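You operate a simulated robot arm through the tools that you are given. There is no shell and no other tool. Be economical: measure what you need, move in short steps, check, and stop when the job is done.

You are at the controls of a simulated robot arm. One attempt, no reset.

Task
Salt the ball and the round cheese on the corner bench with the salt shaker.
Fine: not so much that a rind forms; put the shaker back, then the ball cheese on the narrow board; the rest stay where they lie. Set down upright: salt shaker.

The check looks at the end state, three seconds after you hand in, the way a careful person would. Anything else that was tipped, shoved, dropped, spilled or broken makes it a failure.

Robot
A 6-joint arm with a two-finger parallel gripper, fixed in place. Base frame: the origin is at the foot of the arm, x ahead of it, y to its left, z up; the work surface is at about z = 0.86. Units: m, degrees, N and s.
With the tool pointing down near the work surface it reaches from about 0.26 to 0.68 m from the base axis. Its first joint turns from -66.0 to 66.0 degrees. Payload 2.9 kg.
The TCP is the grasp point between the finger pads, 0.03 m short of the fingertips. In the tool frame z runs along the fingers and y along their closing line. The gripper opens to 0.11 m. The fingers are 0.02 m wide and 0.01 m thick; the gripper's body (0.048 by 0.112 m) begins 0.055 m behind the TCP.
Orientation is that of the tool frame in the base frame, as [roll, pitch, yaw] about the fixed x, y, z axes, in that order (R = Rz(yaw) Ry(pitch) Rx(roll)). With the fingers straight down and closing along the base's y, the tool's x points along the base's -x, its y along +y and its z along -z.

Tools
- The arm moves only by the tool arm_command. Its argument "increments" is one flat list of numbers, 7 for each row, row after row: the shift along the tool's x, y, z in units of 50 mm (1.0 is 50 mm), then the turn, a rotation vector about the tool's x, y, z in units of 6 degrees (1.0 is 6 degrees), then the finger opening in mm, from 0 to 110. In form: [tx, ty, tz, ax, ay, az, fingers, tx, ty, tz, ax, ay, az, fingers, ...]. A call has 1 to 20 rows; each row shifts and turns the commanded pose from where the row before left it, along the tool's axes as they then stand. A call with a number of a shift or a turn outside -1 to 1 is refused whole. A row lasts 0.2 s, in which the tool goes at most 0.05 m and 8.6 degrees; a call with a longer step from one row to the next is refused whole, and so is a gripper value outside its range. A pose out of reach is approached as far as the arm can. The call stops where the force on the tool passes 40 N (or 10 N more than at its start, if that is more) or the arm is blocked; 0.2 s more then pass. Each finger travels about 0.108 m/s and halts on what it meets, pressing with about 21 N; the grip force reading is that of the motor and also rises with nothing between the fingers. The clock runs only during rows and for 0.2 s after the last one: add rows that do not move to give the fingers time. The reply holds the time, the measured pose of the TCP, the force on the tool along the base axes, the opening and the grip force, in the units named above and with some noise, with the torque about the TCP (base axes, N m) and any sound that the robot's microphone picked up, and new pictures: "show" is both (left out), scene, wrist or none.
- Cameras (640 x 400 px; columns grow to the right, rows downward): "scene" is fixed at [0.0619, 0.4169, 1.4062]; the picture's right is [-0.89, -0.46, 0.00], its down [-0.17, 0.34, -0.92] and it looks along [0.42, -0.82, -0.38] (base axes); focal length 344 px, centre (320, 200). "wrist" rides on the gripper at [0.072, 0.017, -0.103] in the tool frame; the picture's right is [-0.23, 0.97, 0.00], its down [-0.76, -0.18, -0.62] and it looks along [-0.61, -0.14, 0.78] (tool axes); focal length 222 px, centre (320, 200). There is no depth. A picture from a camera that has moved, and an enlarged one, comes with that camera's place and axes in the base frame and with its lens.
- zoom(camera, box): a new picture of the part [left, top, right, bottom] of that camera's present view, enlarged. No time passes.
- job_done(): hands the job in; it is judged then, once.

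Work in short steps. Places have to be worked out from the pictures, the camera data and where the tool is seen: move nearer, look again, correct. Check each grasp and each placing, and mend what went wrong. You have 120 turns and 200 pictures in all, those below and enlarged ones among them. Open the gripper and draw the arm clear of the work before you hand the job in, unless the task says otherwise; then end with one line.

The tools are called after ">>>" as name(argument=value, ...) on one line, values as JSON. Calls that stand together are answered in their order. arm_command: Moves the arm, as the interface text tells. Its arguments: {"type":"object","properties":{"increments":{"type":"array"},"show":{"type":"string","enum":["both","scene","wrist","none"]}},"required":["increments"]} The other tools are called the same way: zoom (camera, box) takes an enlarged picture of a part of a camera's view; job_done () hands the job in.

At the start:

```text
time: 0.0
eef_pos: [0.3228, -0.1676, 1.2052]
ee_rot: [180.0, 0.0, 179.9]
ft_force: [-0.3, 0.7, -0.7]
wrist_torque: [-0.01, 0.0, -0.01]
opening: 0.11
grip_force: 0.1
```

scene: 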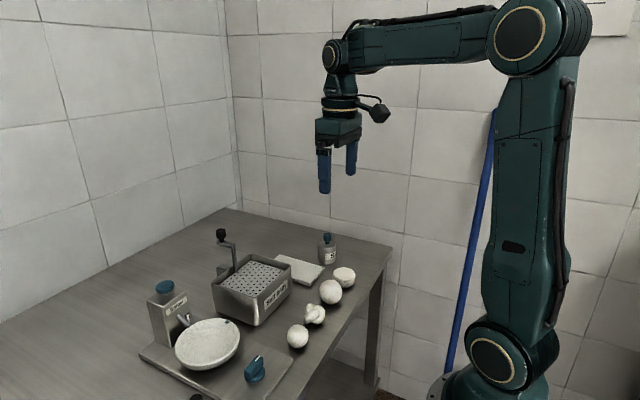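
wrist: 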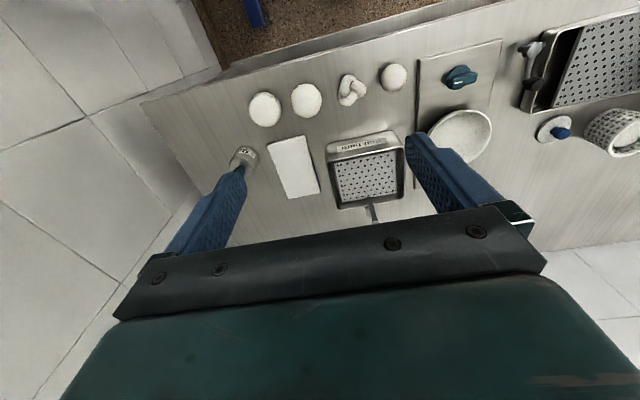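

I start by looking closely at the bench in both views.

>>> zoom(camera="scene", box=[200, 210, 400, 360])

>>> zoom(camera="wrist", box=[200, 40, 520, 240])

>>> zoom(camera="scene", box=[120, 260, 320, 400])

```text
2.67 times, centred on (300, 285) of scene
camera zoom: at [0.0619, 0.4169, 1.4062], right [-0.89, -0.46, 0.0], down [-0.17, 0.34, -0.92], along [0.42, -0.82, -0.38], focal length 918 px, centre (373, -27)
```

zoom: 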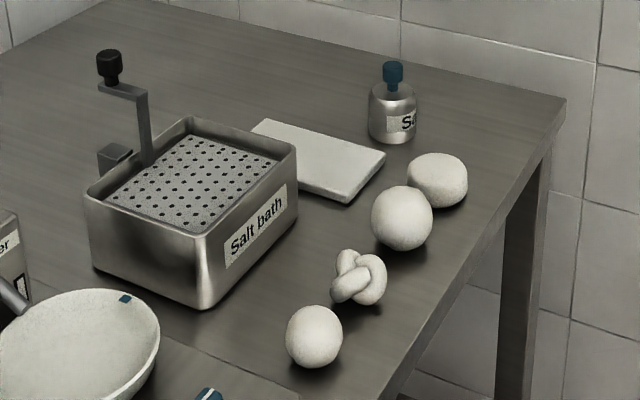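

```text
2.00 times, centred on (360, 140) of wrist
camera zoom: at [0.2504, -0.1508, 1.308], right [0.23, 0.97, 0.0], down [0.76, -0.18, 0.62], along [0.61, -0.14, -0.78], focal length 444 px, centre (240, 320)
```

zoom: 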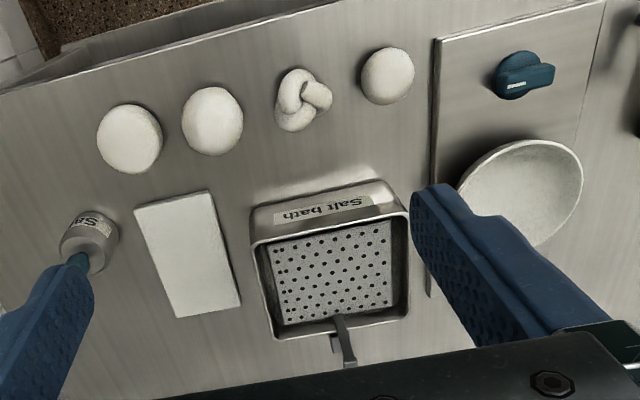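

```text
2.86 times, centred on (220, 330) of scene
camera zoom: at [0.0619, 0.4169, 1.4062], right [-0.89, -0.46, 0.0], down [-0.17, 0.34, -0.92], along [0.42, -0.82, -0.38], focal length 984 px, centre (606, -171)
```

zoom: 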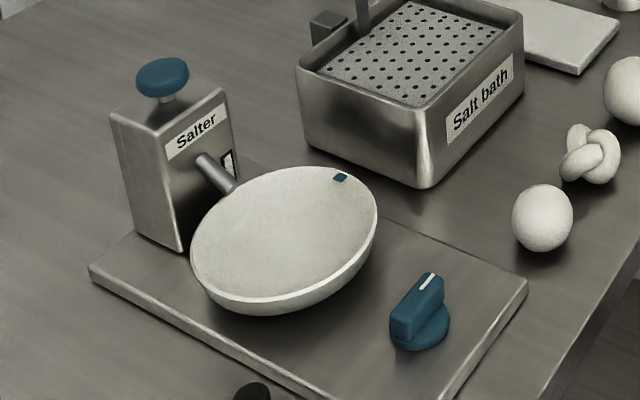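

Cheeses lie near x≈0.35: flat round y≈-0.28, big ball y≈-0.20, knot y≈-0.12, small ball/egg y≈-0.05; shaker about (0.43,-0.35). I look closer to tell the shapes apart, and at the right side.

>>> zoom(camera="scene", box=[280, 225, 370, 355])

>>> zoom(camera="wrist", box=[230, 50, 420, 140])

>>> zoom(camera="wrist", box=[420, 0, 640, 200])

```text
3.08 times, centred on (325, 290) of scene
camera zoom: at [0.0619, 0.4169, 1.4062], right [-0.89, -0.46, 0.0], down [-0.17, 0.34, -0.92], along [0.42, -0.82, -0.38], focal length 1060 px, centre (305, -77)
```

zoom: 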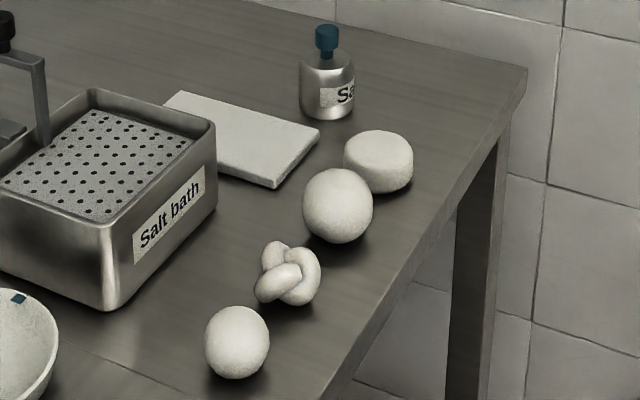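

```text
3.37 times, centred on (325, 95) of wrist
camera zoom: at [0.2504, -0.1508, 1.308], right [0.23, 0.97, 0.0], down [0.76, -0.18, 0.62], along [0.61, -0.14, -0.78], focal length 748 px, centre (303, 554)
```

zoom: 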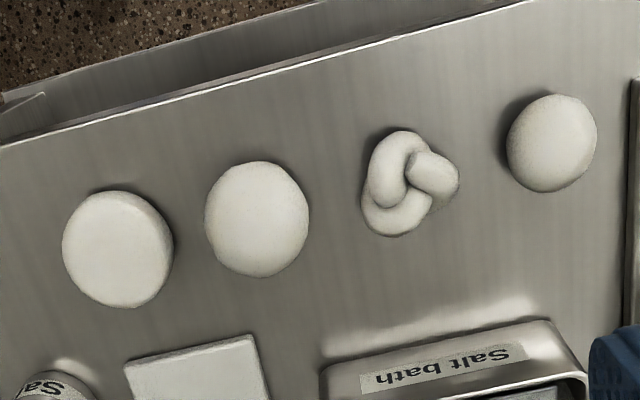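

```text
2.00 times, centred on (530, 100) of wrist
camera zoom: at [0.2504, -0.1508, 1.308], right [0.23, 0.97, 0.0], down [0.76, -0.18, 0.62], along [0.61, -0.14, -0.78], focal length 444 px, centre (-100, 400)
```

zoom: 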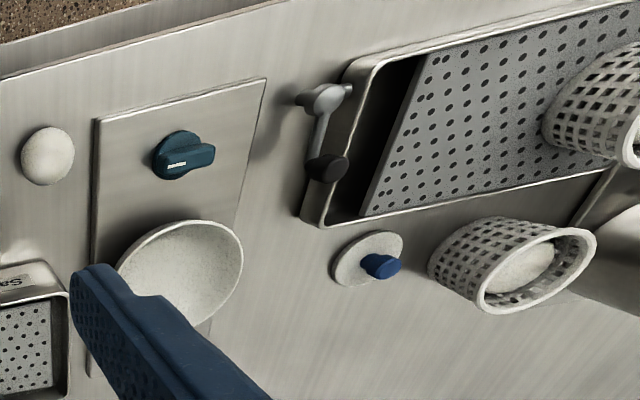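

I move nearer to the shaker and the round cheese for a closer view.

>>> arm_command(increments=[0.1, -0.65, 0.5, 0, 0, 0, 110, 0.1, -0.65, 0.5, 0, 0, 0, 110, 0.1, -0.65, 0.5, 0, 0, 0, 110, 0.1, -0.65, 0.5, 0, 0, 0, 110, 0, 0, 0, 0, 0, 0, 110], show="wrist")

>>> zoom(camera="scene", box=[290, 220, 370, 310])

```text
time: 1.2
eef_pos: [0.3035, -0.2984, 1.1042]
ee_rot: [-180.0, 0.0, -180.0]
ft_force: [0.0, -0.8, 0.2]
wrist_torque: [-0.01, 0.04, -0.02]
opening: 0.1098
grip_force: 0.0
camera wrist: at [0.2319, -0.2808, 1.2074], right [0.23, 0.97, 0.0], down [0.76, -0.18, 0.62], along [0.61, -0.14, -0.78], focal length 222 px, centre (320, 200)
```

wrist: 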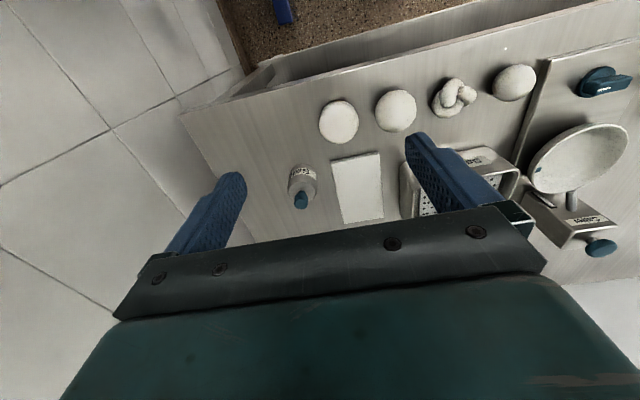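

```text
4.44 times, centred on (330, 265) of scene
camera zoom: at [0.0619, 0.4168, 1.4062], right [-0.89, -0.46, 0.0], down [-0.17, 0.34, -0.92], along [0.42, -0.82, -0.38], focal length 1530 px, centre (276, -89)
```

zoom: 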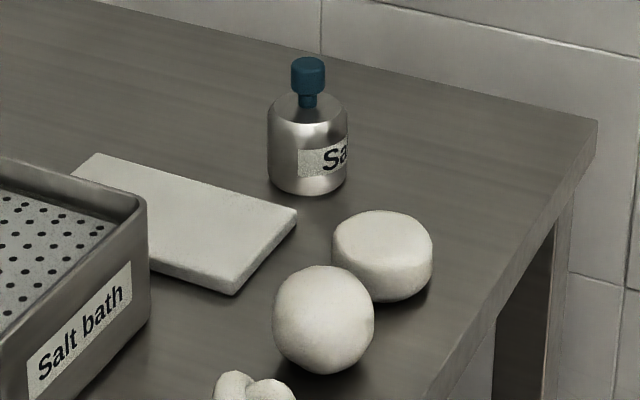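

Zoom tighter on the shaker in both views.

>>> zoom(camera="wrist", box=[275, 150, 335, 220])

>>> zoom(camera="scene", box=[312, 228, 346, 268])

>>> zoom(camera="wrist", box=[310, 55, 550, 225])

```text
5.71 times, centred on (305, 185) of wrist
camera zoom: at [0.2319, -0.2808, 1.2074], right [0.23, 0.97, 0.0], down [0.76, -0.18, 0.62], along [0.61, -0.14, -0.78], focal length 1269 px, centre (406, 286)
```

zoom: 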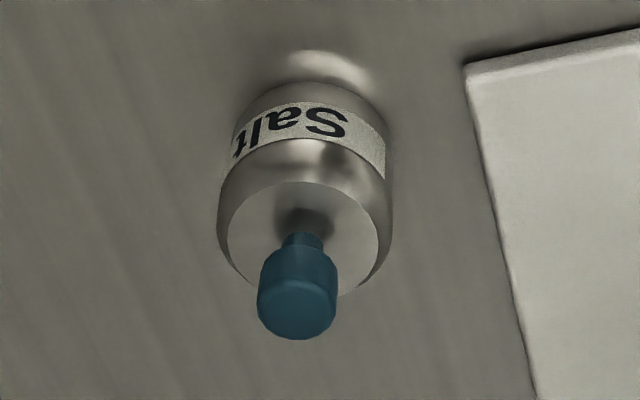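

```text
10.00 times, centred on (329, 248) of scene
camera zoom: at [0.0619, 0.4168, 1.4062], right [-0.89, -0.46, 0.0], down [-0.17, 0.34, -0.92], along [0.42, -0.82, -0.38], focal length 3444 px, centre (230, -280)
```

zoom: 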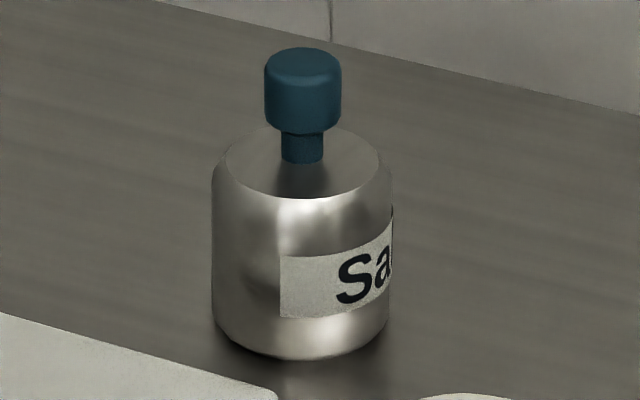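

```text
2.35 times, centred on (430, 140) of wrist
camera zoom: at [0.2319, -0.2808, 1.2074], right [0.23, 0.97, 0.0], down [0.76, -0.18, 0.62], along [0.61, -0.14, -0.78], focal length 523 px, centre (61, 341)
```

zoom: 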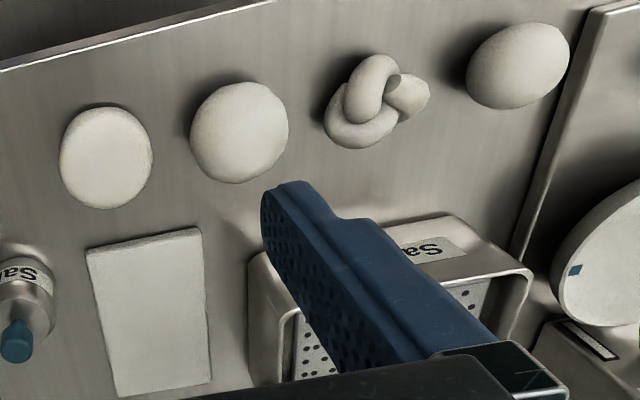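

The shaker has a knob handle and no holes visible on top, so it likely sprinkles from its bottom. Next I view the balls from the side to tell ball from egg shape.

>>> arm_command(increments=[-0.22, 0.95, 0, 0, 0, 0, 110, -0.22, 0.95, 0, 0, 0, 0, 110, -0.22, 0.95, 0, 0, 0, 0, 110, -0.22, 0.95, 0, 0, 0, 0, 110, -0.22, 0.95, 0, 0, 0, 0, 110, -0.22, 0.95, 0, 0, 0, 0, 110, -0.22, 0.95, 0, 0, 0, 0, 110, 0, 0, 0, 0, 0, 1, 110, 0, 0, 0, 0, 0, 1, 110, 0, 0, 0, 0, 0, 1, 110, 0, 0, 0, 0, 0, 1, 110, 0, 0, 0, 0, 0, 1, 110, 0, 0, 0, 0, 0, 1, 110, 0, 0, 0, 0, 0, 1, 110, 0, 0, 0, 0, 0, 1, 110, 0, 0, 0, 0, 0, 1, 110, 0, 0, 0, 0, 0, 1, 110, 0, 0, 0, 0, 0, 1, 110, 0, 0, 0, 0, 0, 1, 110, 0, 0, 0, 0, 0, 1, 110])

```text
time: 5.4
eef_pos: [0.3799, 0.0359, 1.1055]
ee_rot: [-180.0, 0.0, 101.9]
ft_force: [-0.1, -0.2, -1.0]
wrist_torque: [-0.02, 0.02, -0.01]
opening: 0.1102
grip_force: 0.1
camera wrist: at [0.3813, 0.1093, 1.2078], right [1.0, -0.02, 0.0], down [-0.02, -0.78, 0.62], along [-0.01, -0.62, -0.78], focal length 222 px, centre (320, 200)
```

scene: 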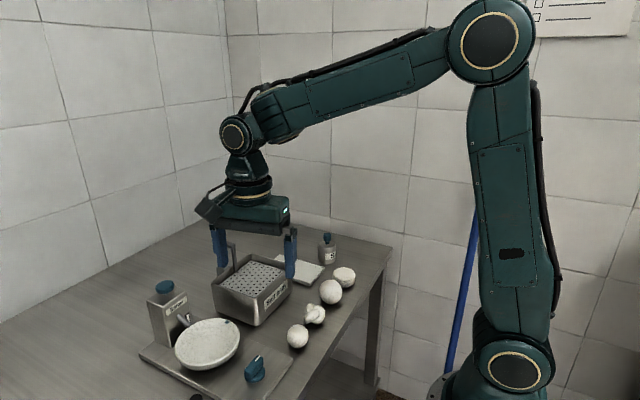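
wrist: 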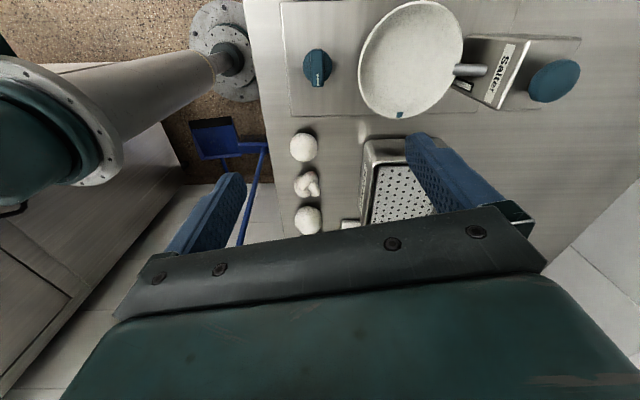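

Good view of the row; zoom on it.

>>> zoom(camera="wrist", box=[260, 120, 370, 240])

```text
3.33 times, centred on (315, 180) of wrist
camera zoom: at [0.3813, 0.1093, 1.2078], right [1.0, -0.02, 0.0], down [-0.02, -0.78, 0.62], along [-0.01, -0.62, -0.78], focal length 740 px, centre (337, 267)
```

zoom: 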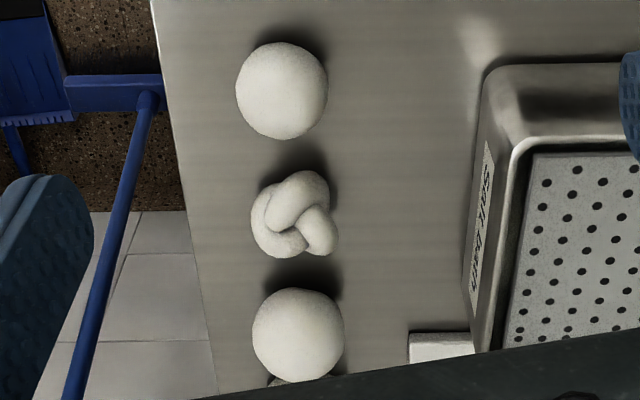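

Compare the two ball-like ones at high zoom in the scene view.

>>> zoom(camera="scene", box=[278, 314, 318, 354])

>>> zoom(camera="scene", box=[311, 272, 351, 312])

>>> zoom(camera="wrist", box=[284, 126, 324, 166])

>>> zoom(camera="wrist", box=[288, 200, 328, 240])

```text
10.00 times, centred on (298, 334) of scene
camera zoom: at [0.0619, 0.4169, 1.4062], right [-0.89, -0.46, 0.0], down [-0.17, 0.34, -0.92], along [0.42, -0.82, -0.38], focal length 3444 px, centre (540, -1140)
```

zoom: 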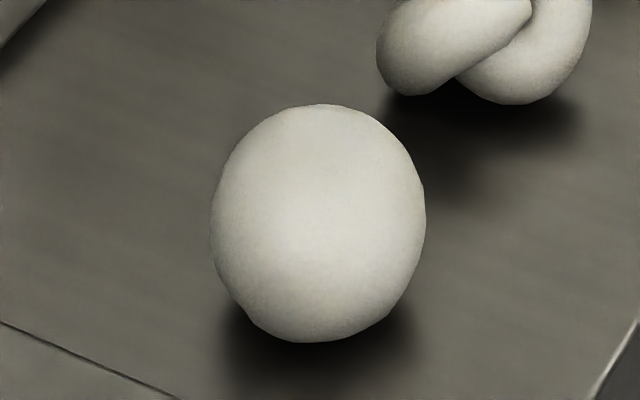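

```text
10.00 times, centred on (331, 292) of scene
camera zoom: at [0.0619, 0.4169, 1.4062], right [-0.89, -0.46, 0.0], down [-0.17, 0.34, -0.92], along [0.42, -0.82, -0.38], focal length 3444 px, centre (210, -720)
```

zoom: 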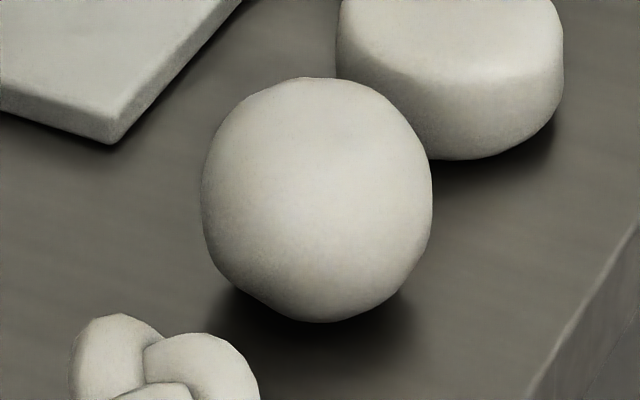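

```text
10.00 times, centred on (304, 146) of wrist
camera zoom: at [0.3813, 0.1093, 1.2078], right [1.0, -0.02, 0.0], down [-0.02, -0.78, 0.62], along [-0.01, -0.62, -0.78], focal length 2221 px, centre (480, 740)
```

zoom: 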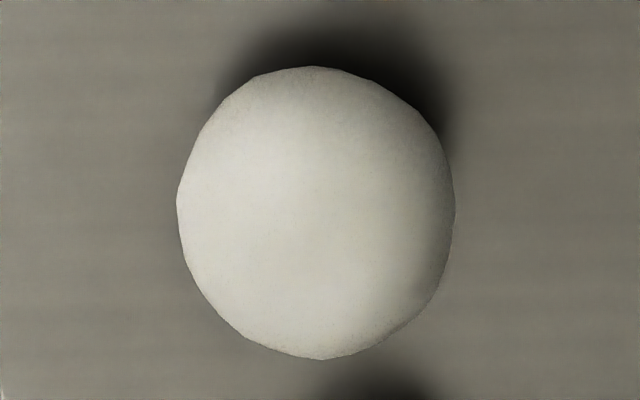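

```text
10.00 times, centred on (308, 220) of wrist
camera zoom: at [0.3813, 0.1093, 1.2078], right [1.0, -0.02, 0.0], down [-0.02, -0.78, 0.62], along [-0.01, -0.62, -0.78], focal length 2221 px, centre (440, 0)
```

zoom: 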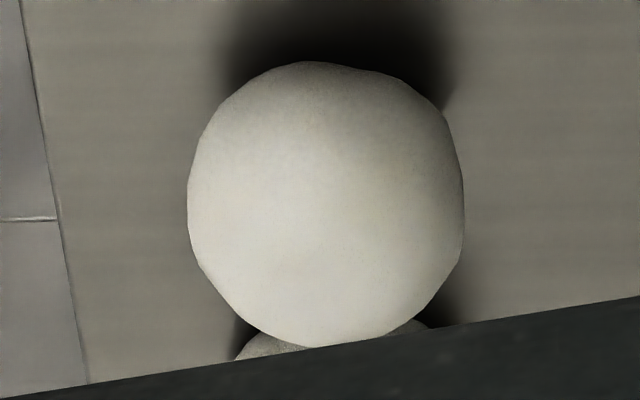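

There's a sheet on the wall at top right that may carry information; also look at the right part.

>>> zoom(camera="scene", box=[510, 0, 640, 50])

>>> zoom(camera="wrist", box=[240, 0, 600, 240])

```text
4.92 times, centred on (575, 25) of scene
camera zoom: at [0.0619, 0.4169, 1.4062], right [-0.89, -0.46, 0.0], down [-0.17, 0.34, -0.92], along [0.42, -0.82, -0.38], focal length 1695 px, centre (-935, 1062)
```

zoom: 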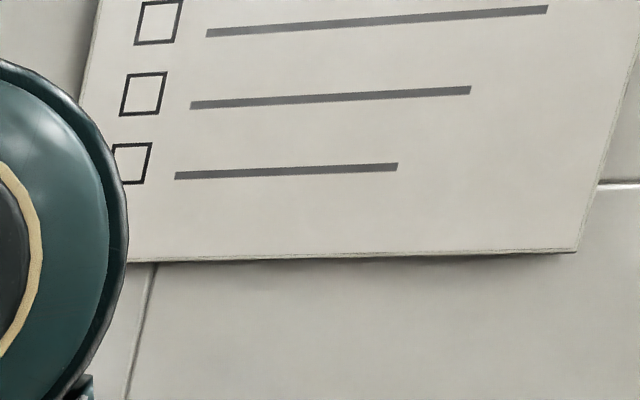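

```text
1.67 times, centred on (420, 120) of wrist
camera zoom: at [0.3813, 0.1093, 1.2078], right [1.0, -0.02, 0.0], down [-0.02, -0.78, 0.62], along [-0.01, -0.62, -0.78], focal length 370 px, centre (153, 333)
```

zoom: 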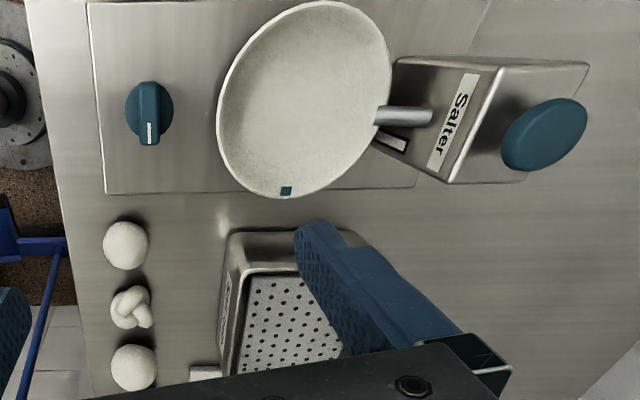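

No names there. I take the drum as the round cheese and the larger sphere (y≈-0.20) as the ball. Triangulated shaker knob top: (0.435,-0.357,0.948). I square up the yaw and move above it.

>>> arm_command(increments=[0, 0, -0.3, 0, 0, 1, 110, 0, 0, 0, 0, 0, 0.98, 110, -0.873, 0.123, 0, 0, 0, 0, 110, -0.873, 0.123, 0, 0, 0, 0, 110, -0.873, 0.123, 0, 0, 0, 0, 110, -0.873, 0.123, 0, 0, 0, 0, 110, -0.873, 0.123, 0, 0, 0, 0, 110, -0.873, 0.123, 0, 0, 0, 0, 110, -0.873, 0.123, 0, 0, 0, 0, 110, -0.873, 0.123, 0, 0, 0, 0, 110, -0.873, 0.123, 0, 0, 0, 0, 110, 0, 0, 0, 0, 0, 0, 110])

```text
time: 8.0
eef_pos: [0.4397, -0.3568, 1.1199]
ee_rot: [179.9, 0.0, 90.1]
ft_force: [-0.3, 0.1, -0.6]
wrist_torque: [0.01, 0.0, 0.01]
opening: 0.1098
grip_force: 0.2
camera wrist: at [0.4554, -0.2842, 1.2231], right [0.97, -0.22, 0.0], down [-0.18, -0.76, 0.62], along [-0.14, -0.61, -0.78], focal length 222 px, centre (320, 200)
```

scene: 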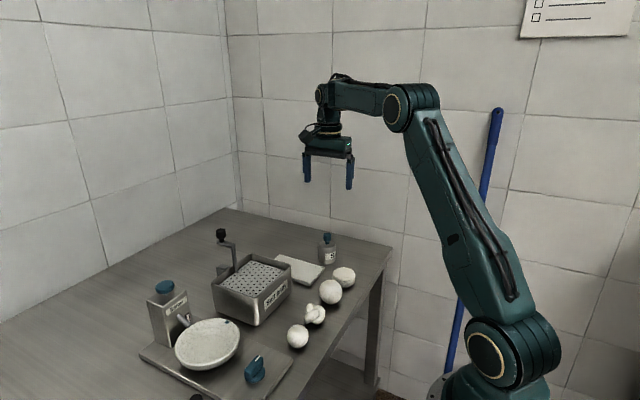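
wrist: 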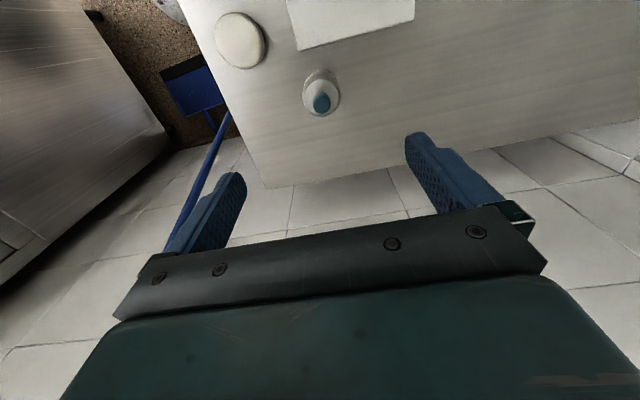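

Knob in this view works out at about (0.440,-0.356). I descend to just above grip height and check.

>>> arm_command(increments=[0, 0, 0.8, 0, 0, 0, 80, 0, 0, 0.8, 0, 0, 0, 60, 0, 0, 0.8, 0, 0, 0, 60, 0, 0, 0.7, 0, 0, 0, 60, 0, 0, 0, 0, 0, 0, 60])

>>> zoom(camera="scene", box=[285, 200, 375, 280])

```text
time: 9.2
eef_pos: [0.4363, -0.356, 0.9644]
ee_rot: [-180.0, 0.0, 90.1]
ft_force: [-0.5, 0.7, 0.6]
wrist_torque: [-0.02, 0.0, -0.01]
opening: 0.0599
grip_force: 0.0
camera wrist: at [0.4546, -0.2832, 1.0665], right [0.97, -0.23, 0.0], down [-0.18, -0.76, 0.62], along [-0.14, -0.61, -0.78], focal length 222 px, centre (320, 200)
```

scene: 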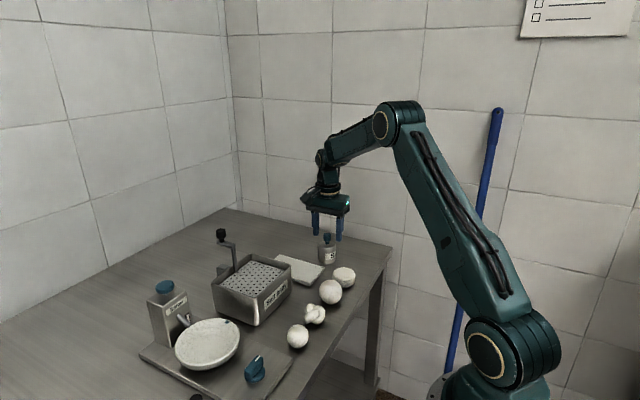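
wrist: 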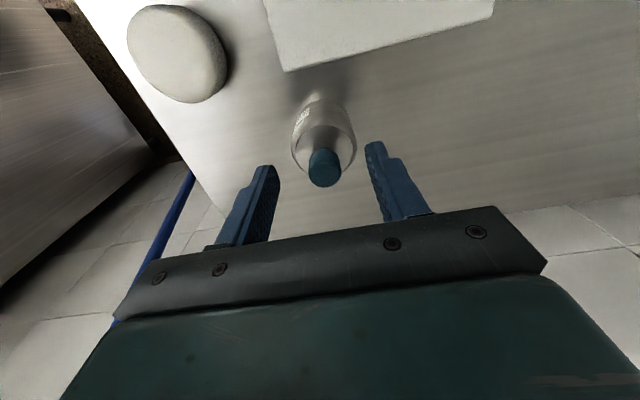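

```text
5.00 times, centred on (330, 240) of scene
camera zoom: at [0.0619, 0.4169, 1.4062], right [-0.89, -0.46, 0.0], down [-0.17, 0.34, -0.92], along [0.42, -0.82, -0.38], focal length 1722 px, centre (270, 0)
```

zoom: 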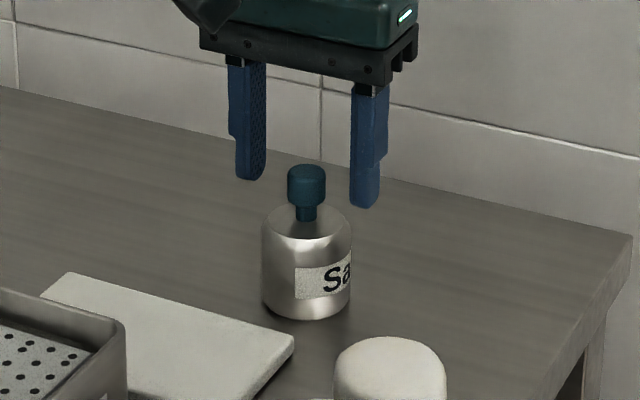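

Aligned. Lower 12 mm and close on the knob.

>>> arm_command(increments=[0, 0.04, 0.25, 0, 0, 0, 60, 0, 0, 0, 0, 0, 0, 40, 0, 0, 0, 0, 0, 0, 25, 0, 0, 0, 0, 0, 0, 10, 0, 0, 0, 0, 0, 0, 10, 0, 0, 0, 0, 0, 0, 10])

>>> zoom(camera="scene", box=[285, 200, 375, 280])

```text
time: 10.6
eef_pos: [0.4384, -0.3565, 0.9519]
ee_rot: [-180.0, 0.0, 90.0]
ft_force: [0.7, -0.9, -0.4]
wrist_torque: [-0.04, -0.02, 0.04]
opening: 0.0209
grip_force: 20.8
camera wrist: at [0.4556, -0.2834, 1.0549], right [0.97, -0.23, 0.0], down [-0.18, -0.76, 0.62], along [-0.14, -0.61, -0.78], focal length 222 px, centre (320, 200)
```

scene: 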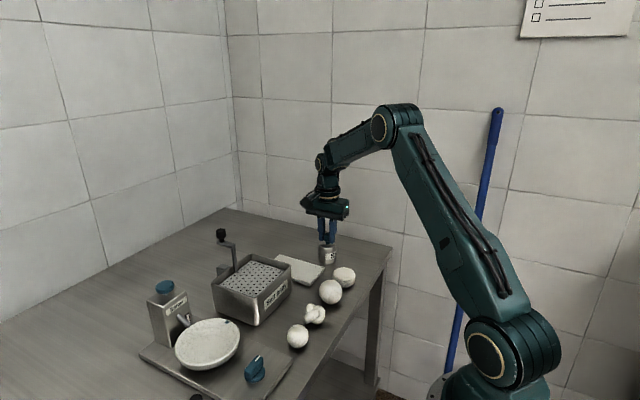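
wrist: 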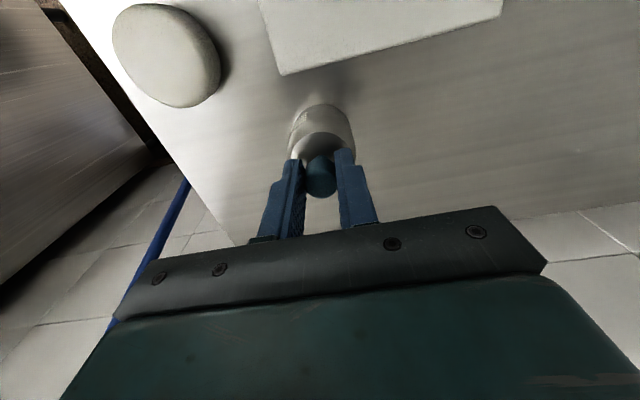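

```text
5.00 times, centred on (330, 240) of scene
camera zoom: at [0.0619, 0.4169, 1.4062], right [-0.89, -0.46, 0.0], down [-0.17, 0.34, -0.92], along [0.42, -0.82, -0.38], focal length 1722 px, centre (270, 0)
```

zoom: 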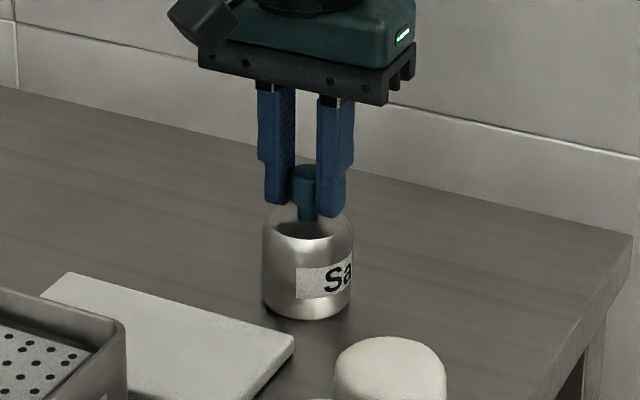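

Knob is held (21 mm). I note the place (0.438,-0.3565, TCP z 0.952), and lift gently 8 cm.

>>> arm_command(increments=[0, 0, -0.2, 0, 0, 0, 10, 0, 0, -0.4, 0, 0, 0, 10, 0, 0, -0.4, 0, 0, 0, 10, 0, 0, -0.4, 0, 0, 0, 10, 0, 0, -0.2, 0, 0, 0, 10, 0, 0, 0, 0, 0, 0, 10], show="scene")

>>> zoom(camera="scene", box=[285, 190, 375, 280])

```text
time: 12.0
eef_pos: [0.4396, -0.357, 1.0322]
ee_rot: [-180.0, 0.0, 90.0]
ft_force: [-0.1, 0.0, -2.1]
wrist_torque: [0.01, 0.0, -0.04]
opening: 0.021
grip_force: 21.0
```

scene: 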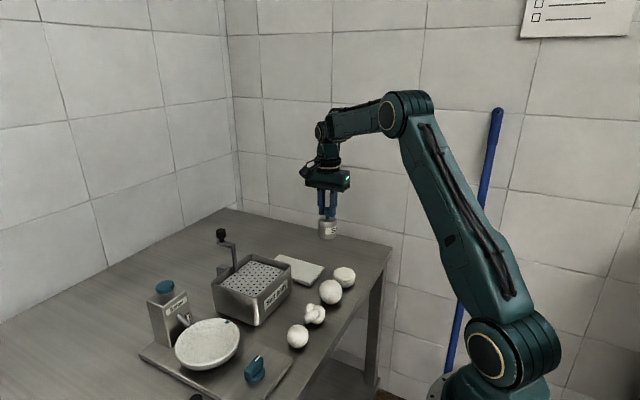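

```text
4.44 times, centred on (330, 235) of scene
camera zoom: at [0.0619, 0.4168, 1.4062], right [-0.89, -0.46, 0.0], down [-0.17, 0.34, -0.92], along [0.42, -0.82, -0.38], focal length 1530 px, centre (276, 44)
```

zoom: 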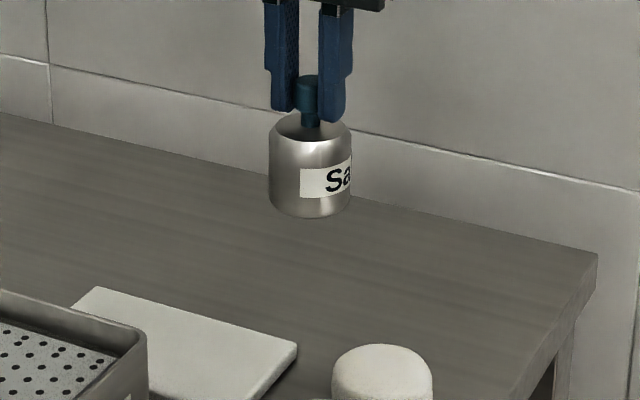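

Nothing leaks while held upright. I carry it over the round cheese (0.359,-0.278), bottom about 3 cm above it.

>>> arm_command(increments=[0.2, -0.2, 0, 0, 0, 0, 10, 0.4, -0.4, 0, 0, 0, 0, 10, 0.4, -0.4, 0, 0, 0, 0, 10, 0.4, -0.4, 0, 0, 0, 0, 10, 0.18, -0.2, 0, 0, 0, 0, 10, 0, 0, 0, 0, 0, 0, 10])

>>> zoom(camera="scene", box=[300, 210, 380, 310])

```text
time: 13.4
eef_pos: [0.3567, -0.2802, 1.0324]
ee_rot: [180.0, 0.0, 90.2]
ft_force: [-0.8, 0.2, -1.9]
wrist_torque: [0.04, 0.02, 0.0]
opening: 0.0207
grip_force: 21.1
camera wrist: at [0.3738, -0.2065, 1.135], right [0.97, -0.23, 0.0], down [-0.18, -0.76, 0.62], along [-0.14, -0.61, -0.78], focal length 222 px, centre (320, 200)
```

scene: 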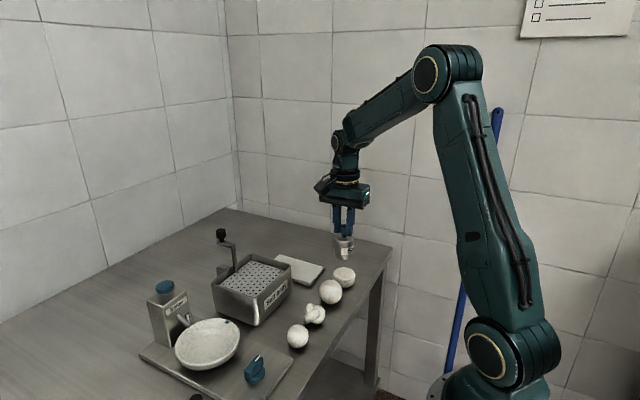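
wrist: 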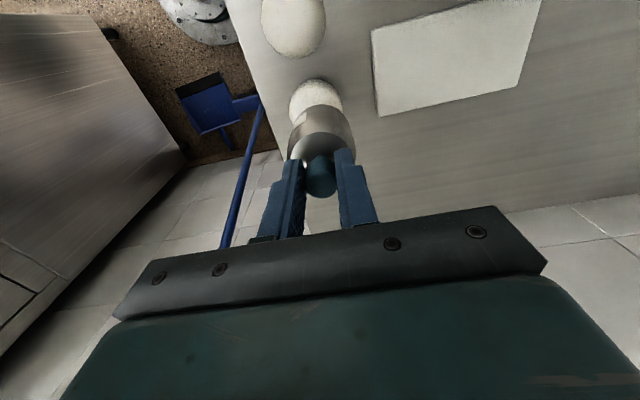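

```text
4.00 times, centred on (340, 260) of scene
camera zoom: at [0.0619, 0.4169, 1.4062], right [-0.89, -0.46, 0.0], down [-0.17, 0.34, -0.92], along [0.42, -0.82, -0.38], focal length 1377 px, centre (240, -40)
```

zoom: 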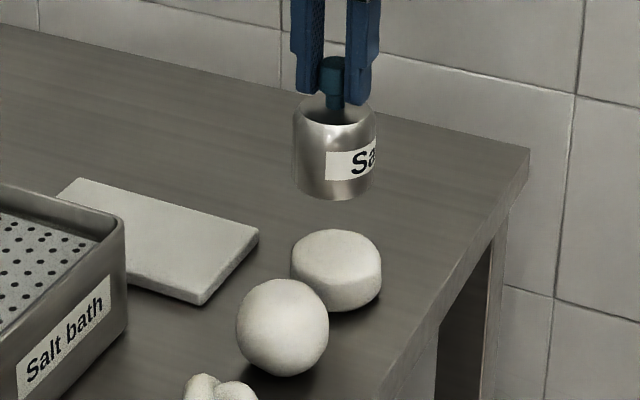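

Aligned over the round cheese. I try a small test shake (two up-down strokes) and look for salt and sound.

>>> arm_command(increments=[0.1, -0.06, 0, 0, 0, 0, 10, 0, 0, -0.5, 0, 0, 0, 10, 0, 0, 0.5, 0, 0, 0, 10, 0, 0, -0.5, 0, 0, 0, 10, 0, 0, 0.5, 0, 0, 0, 10, 0, 0, 0, 0, 0, 0, 10], show="scene")

>>> zoom(camera="scene", box=[310, 220, 370, 310])

```text
time: 14.8
eef_pos: [0.3558, -0.2729, 1.0349]
ee_rot: [180.0, -0.1, 90.1]
ft_force: [1.1, 0.2, -1.0]
wrist_torque: [0.01, -0.02, -0.05]
opening: 0.0208
grip_force: 21.4
```

scene: 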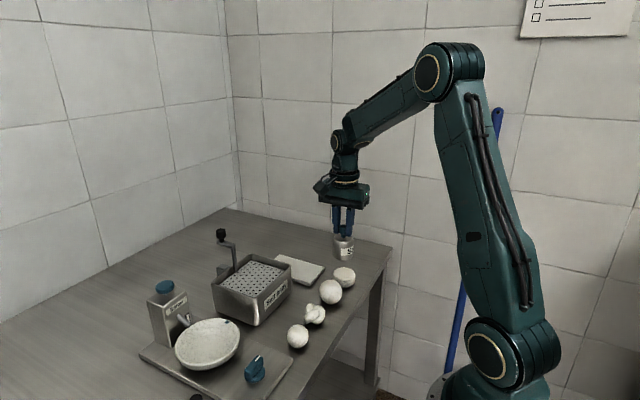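

```text
4.44 times, centred on (340, 265) of scene
camera zoom: at [0.0619, 0.4169, 1.4062], right [-0.89, -0.46, 0.0], down [-0.17, 0.34, -0.92], along [0.42, -0.82, -0.38], focal length 1530 px, centre (231, -89)
```

zoom: 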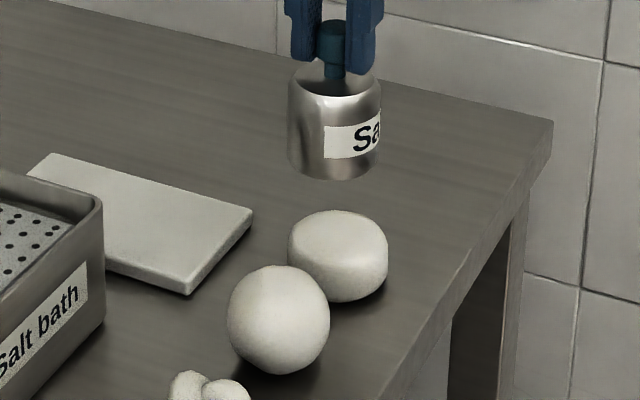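

Zoom tight on the two cheeses for signs of salt.

>>> zoom(camera="scene", box=[326, 262, 360, 292])

>>> zoom(camera="scene", box=[316, 276, 350, 306])

```text
13.33 times, centred on (343, 277) of scene
camera zoom: at [0.0619, 0.4169, 1.4062], right [-0.89, -0.46, 0.0], down [-0.17, 0.34, -0.92], along [0.42, -0.82, -0.38], focal length 4591 px, centre (13, -827)
```

zoom: 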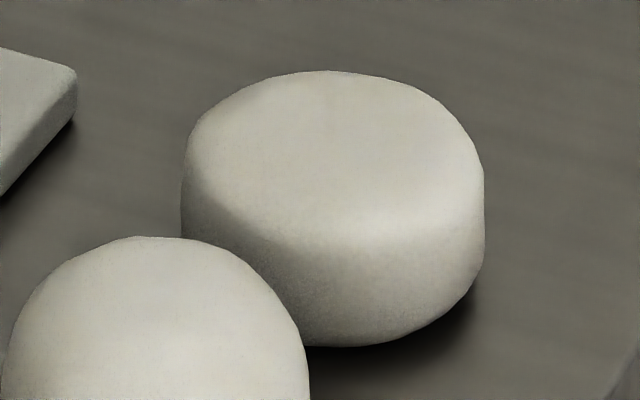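

```text
13.33 times, centred on (333, 291) of scene
camera zoom: at [0.0619, 0.4169, 1.4062], right [-0.89, -0.46, 0.0], down [-0.17, 0.34, -0.92], along [0.42, -0.82, -0.38], focal length 4591 px, centre (147, -1013)
```

zoom: 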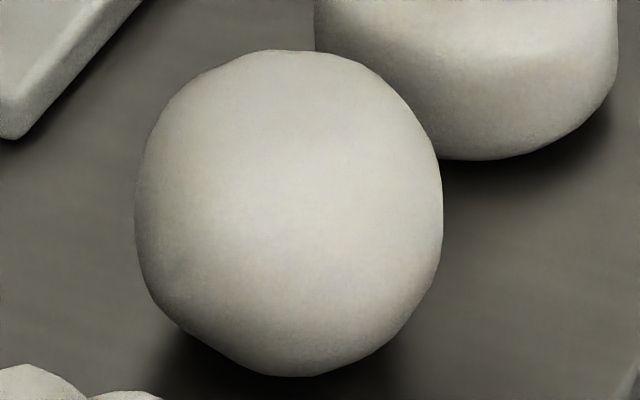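

No salt visible. Try a brisker shake of larger strokes.

>>> arm_command(increments=[0, 0, -0.9, 0, 0, 0, 10, 0, 0, 0.9, 0, 0, 0, 10, 0, 0, -0.9, 0, 0, 0, 10, 0, 0, 0.9, 0, 0, 0, 10, 0, 0, 0, 0, 0, 0, 10], show="scene")

>>> zoom(camera="scene", box=[326, 262, 360, 292])

```text
time: 16.0
eef_pos: [0.3557, -0.273, 1.0347]
ee_rot: [180.0, 0.0, 90.1]
ft_force: [0.7, 1.0, -1.1]
wrist_torque: [0.05, 0.02, 0.0]
opening: 0.0208
grip_force: 21.2
```

scene: 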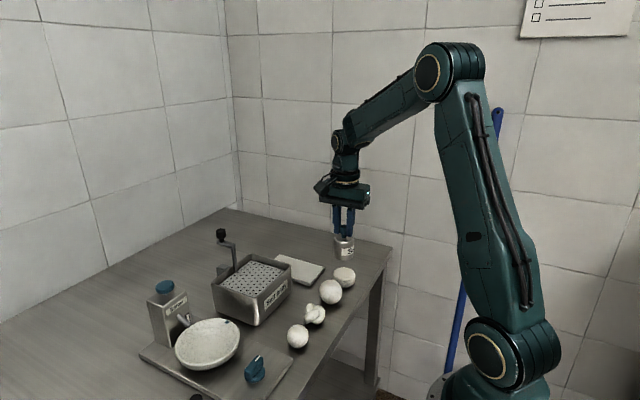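

```text
13.33 times, centred on (343, 277) of scene
camera zoom: at [0.0619, 0.4169, 1.4062], right [-0.89, -0.46, 0.0], down [-0.17, 0.34, -0.92], along [0.42, -0.82, -0.38], focal length 4591 px, centre (13, -827)
```

zoom: 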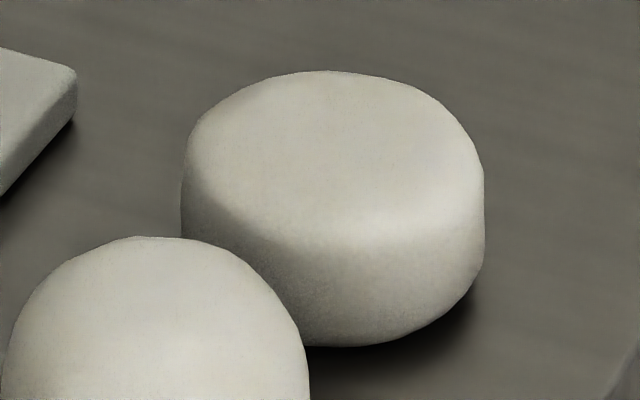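

No clear salt. To see where it dispenses from, I raise it and tilt the bottom toward the scene camera.

>>> arm_command(increments=[0, 0, -0.9, 0, 0, 0, 10, 0, 0, -0.9, 0, 0, 0, 10, 0, 0, -0.9, 0, 0, 0, 10, 0, 0, -0.9, 0, 0, 0, 10, 0, 0, 0, 0, 0.8, 0, 10, 0, 0, 0, 0, 0.8, 0, 10, 0, 0, 0, 0, 0.8, 0, 10, 0, 0, 0, 0, 0.8, 0, 10, 0, 0, 0, 0, 0.8, 0, 10, 0, 0, 0, 0, 0.8, 0, 10, 0, 0, 0, 0, 0.8, 0, 10, 0, 0, 0, 0, 0.8, 0, 10, 0, 0, 0, 0, 0, 0, 10], show="scene")

>>> zoom(camera="scene", box=[310, 150, 390, 240])

```text
time: 18.8
eef_pos: [0.3406, -0.2718, 1.184]
ee_rot: [-178.9, -28.7, 89.7]
ft_force: [0.0, 0.6, -1.2]
wrist_torque: [-0.05, -0.02, -0.01]
opening: 0.0208
grip_force: 20.5
out of reach, approached as far as the arm can: row 5, 6, 7, 12
```

scene: 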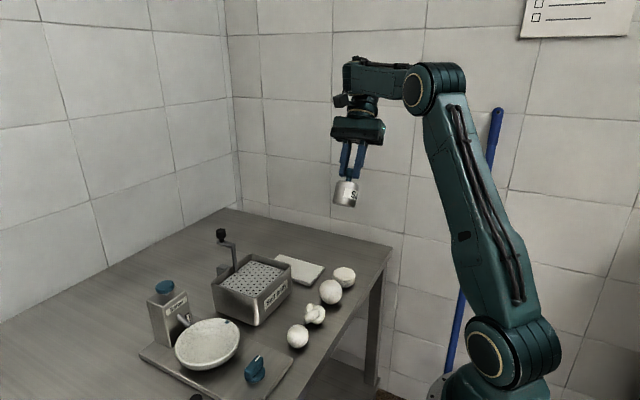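

```text
4.44 times, centred on (350, 195) of scene
camera zoom: at [0.0619, 0.4168, 1.4062], right [-0.89, -0.46, 0.0], down [-0.17, 0.34, -0.92], along [0.42, -0.82, -0.38], focal length 1530 px, centre (187, 222)
```

zoom: 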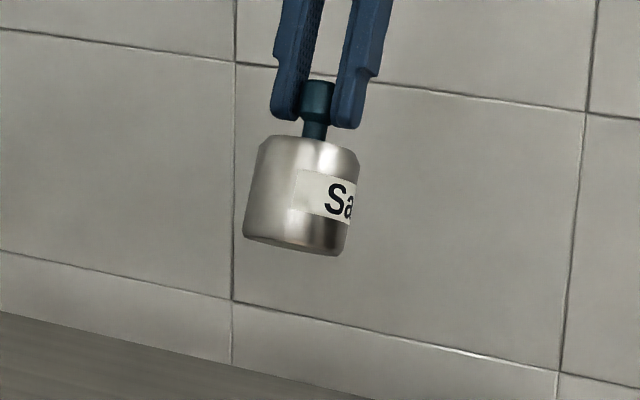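

The bottom is almost edge-on; tilt somewhat more.

>>> arm_command(increments=[0, 0, 0, 0, 0.8, 0, 10, 0, 0, 0, 0, 0.8, 0, 10, 0, 0, 0, 0, 0.8, 0, 10, 0, 0, 0, 0, 0.8, 0, 10, 0, 0, 0, 0, 0, 0, 10], show="scene")

>>> zoom(camera="scene", box=[320, 160, 380, 220])

```text
time: 20.0
eef_pos: [0.3283, -0.2654, 1.1665]
ee_rot: [-178.9, -31.1, 89.7]
ft_force: [-0.2, 0.0, -1.1]
wrist_torque: [-0.04, -0.04, 0.02]
opening: 0.0209
grip_force: 21.6
out of reach, approached as far as the arm can: row 1, 2, 3, 4
```

scene: 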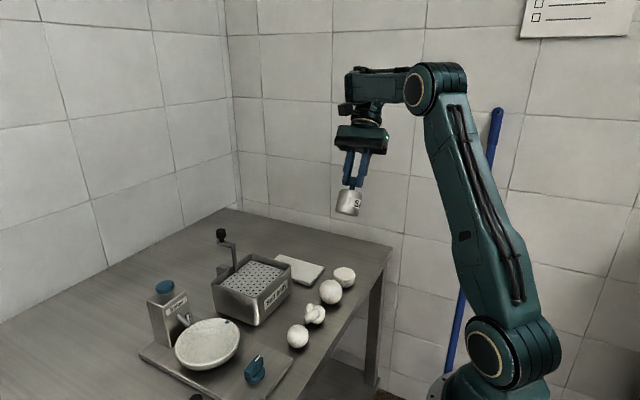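

```text
6.67 times, centred on (350, 190) of scene
camera zoom: at [0.0619, 0.4169, 1.4062], right [-0.89, -0.46, 0.0], down [-0.17, 0.34, -0.92], along [0.42, -0.82, -0.38], focal length 2296 px, centre (120, 267)
```

zoom: 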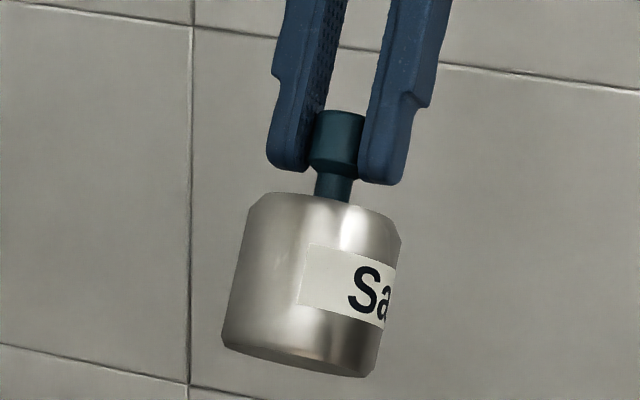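

>>> zoom(camera="scene", box=[338, 204, 358, 220])

```text
16.00 times, centred on (348, 212) of scene
camera zoom: at [0.0619, 0.4169, 1.4062], right [-0.89, -0.46, 0.0], down [-0.17, 0.34, -0.92], along [0.42, -0.82, -0.38], focal length 5510 px, centre (-128, 8)
```

zoom: 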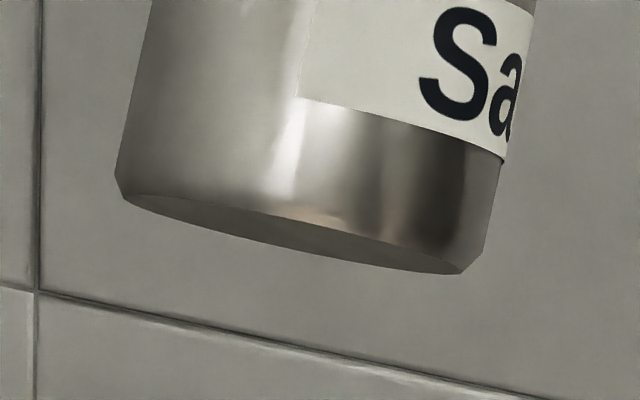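

The bottom shows no obvious holes. I bring it back upright, to compare the round cheese's surface from the wrist camera.

>>> arm_command(increments=[0, 0, 0, 0, -0.8, 0, 10, 0, 0, 0, 0, -0.8, 0, 10, 0, 0, 0, 0, -0.8, 0, 10, 0, 0, 0, 0, -0.8, 0, 10, 0, 0, 0, 0, -0.8, 0, 10, 0, 0, 0, 0, -0.8, 0, 10, 0, 0, 0, 0, -0.8, 0, 10, 0, 0, 0, 0, 0, 0, 10])

```text
time: 21.8
eef_pos: [0.3464, -0.2825, 1.2076]
ee_rot: [-178.9, 2.3, 90.3]
ft_force: [-0.2, -0.3, -1.2]
wrist_torque: [0.0, -0.01, -0.01]
opening: 0.0209
grip_force: 21.4
out of reach, approached as far as the arm can: row 4, 5, 6, 7
camera wrist: at [0.3655, -0.2065, 1.3068], right [0.97, -0.22, -0.01], down [-0.16, -0.74, 0.66], along [-0.15, -0.64, -0.75], focal length 222 px, centre (320, 200)
```

scene: 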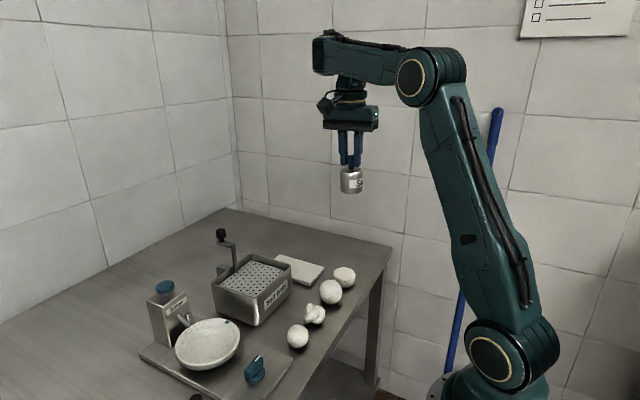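
wrist: 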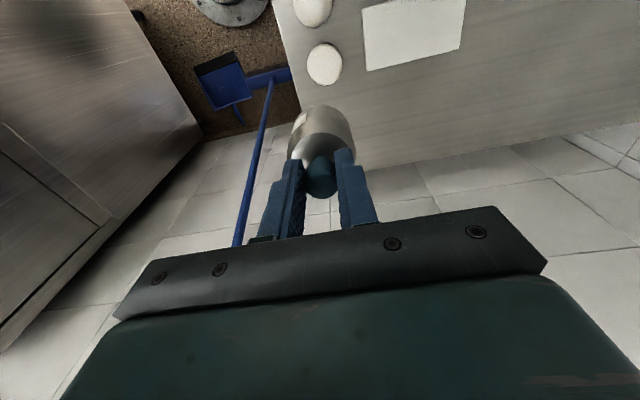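

>>> zoom(camera="wrist", box=[285, 0, 365, 95])

>>> zoom(camera="wrist", box=[303, 40, 347, 90])

```text
4.21 times, centred on (325, 48) of wrist
camera zoom: at [0.3655, -0.2065, 1.3068], right [0.97, -0.22, -0.01], down [-0.16, -0.74, 0.66], along [-0.15, -0.64, -0.75], focal length 935 px, centre (299, 842)
```

zoom: 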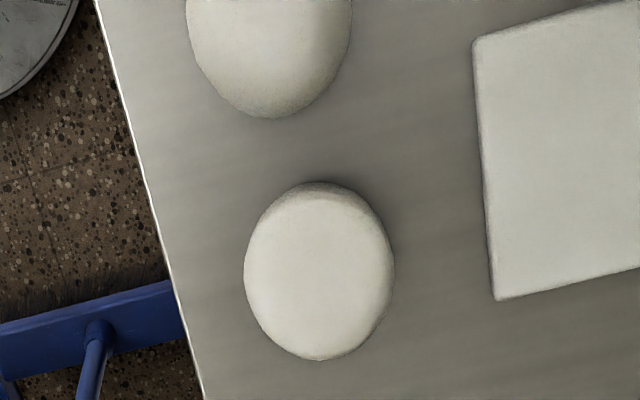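

```text
8.00 times, centred on (325, 65) of wrist
camera zoom: at [0.3655, -0.2065, 1.3068], right [0.97, -0.22, -0.01], down [-0.16, -0.74, 0.66], along [-0.15, -0.64, -0.75], focal length 1777 px, centre (280, 1280)
```

zoom: 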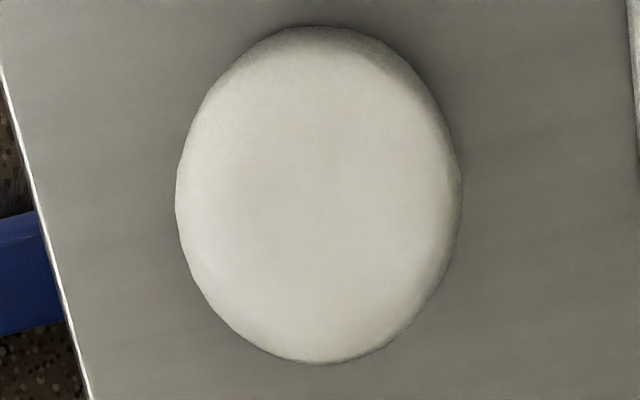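

No salt on it. I right the tool and go down above the round cheese again for a more vigorous shake.

>>> arm_command(increments=[0, 0, 0, -0.18, 0.38, 0, 10, 0.1, 0.08, 0.88, 0, 0, 0, 10, 0.1, 0.08, 0.88, 0, 0, 0, 10, 0, 0, 0.88, 0, 0, 0, 10, 0, 0, 0.7, 0, 0, 0, 10, 0, 0, 0, 0, 0, 0, 10])

>>> zoom(camera="wrist", box=[280, 60, 360, 120])

```text
time: 23.2
eef_pos: [0.4196, -0.3255, 1.1386]
ee_rot: [-179.8, -0.1, 90.2]
ft_force: [-0.4, 0.4, -1.3]
wrist_torque: [0.03, 0.01, -0.05]
opening: 0.0209
grip_force: 21.3
out of reach, approached as far as the arm can: row 2, 3, 4, 5
camera wrist: at [0.437, -0.2532, 1.2414], right [0.97, -0.22, 0.0], down [-0.17, -0.76, 0.62], along [-0.14, -0.61, -0.78], focal length 222 px, centre (320, 200)
```

scene: 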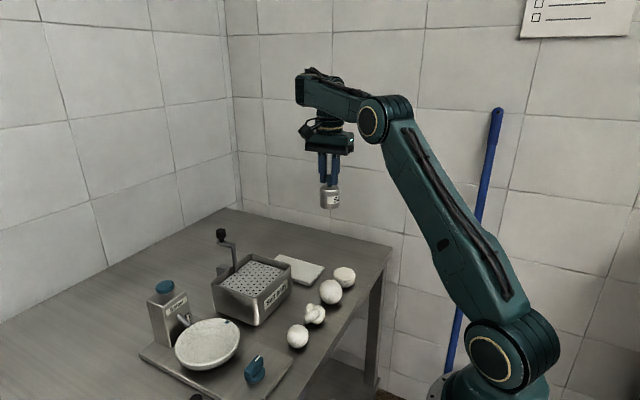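
wrist: 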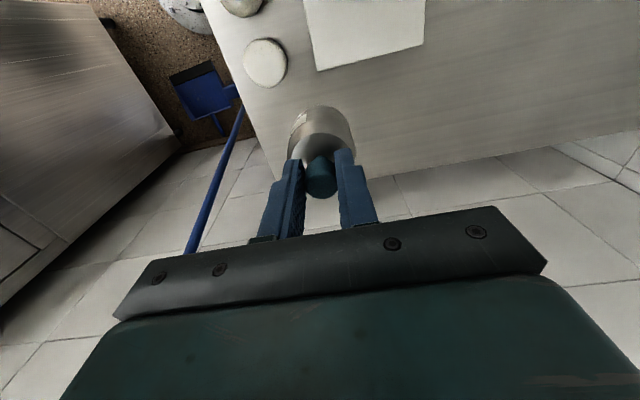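

```text
6.67 times, centred on (320, 90) of wrist
camera zoom: at [0.437, -0.2532, 1.2414], right [0.97, -0.22, 0.0], down [-0.17, -0.76, 0.62], along [-0.14, -0.61, -0.78], focal length 1481 px, centre (320, 933)
```

zoom: 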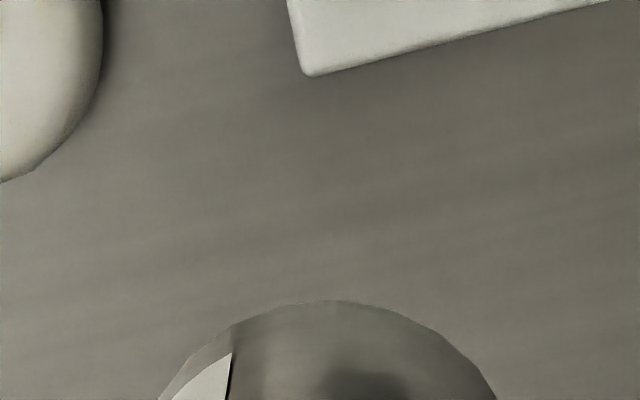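

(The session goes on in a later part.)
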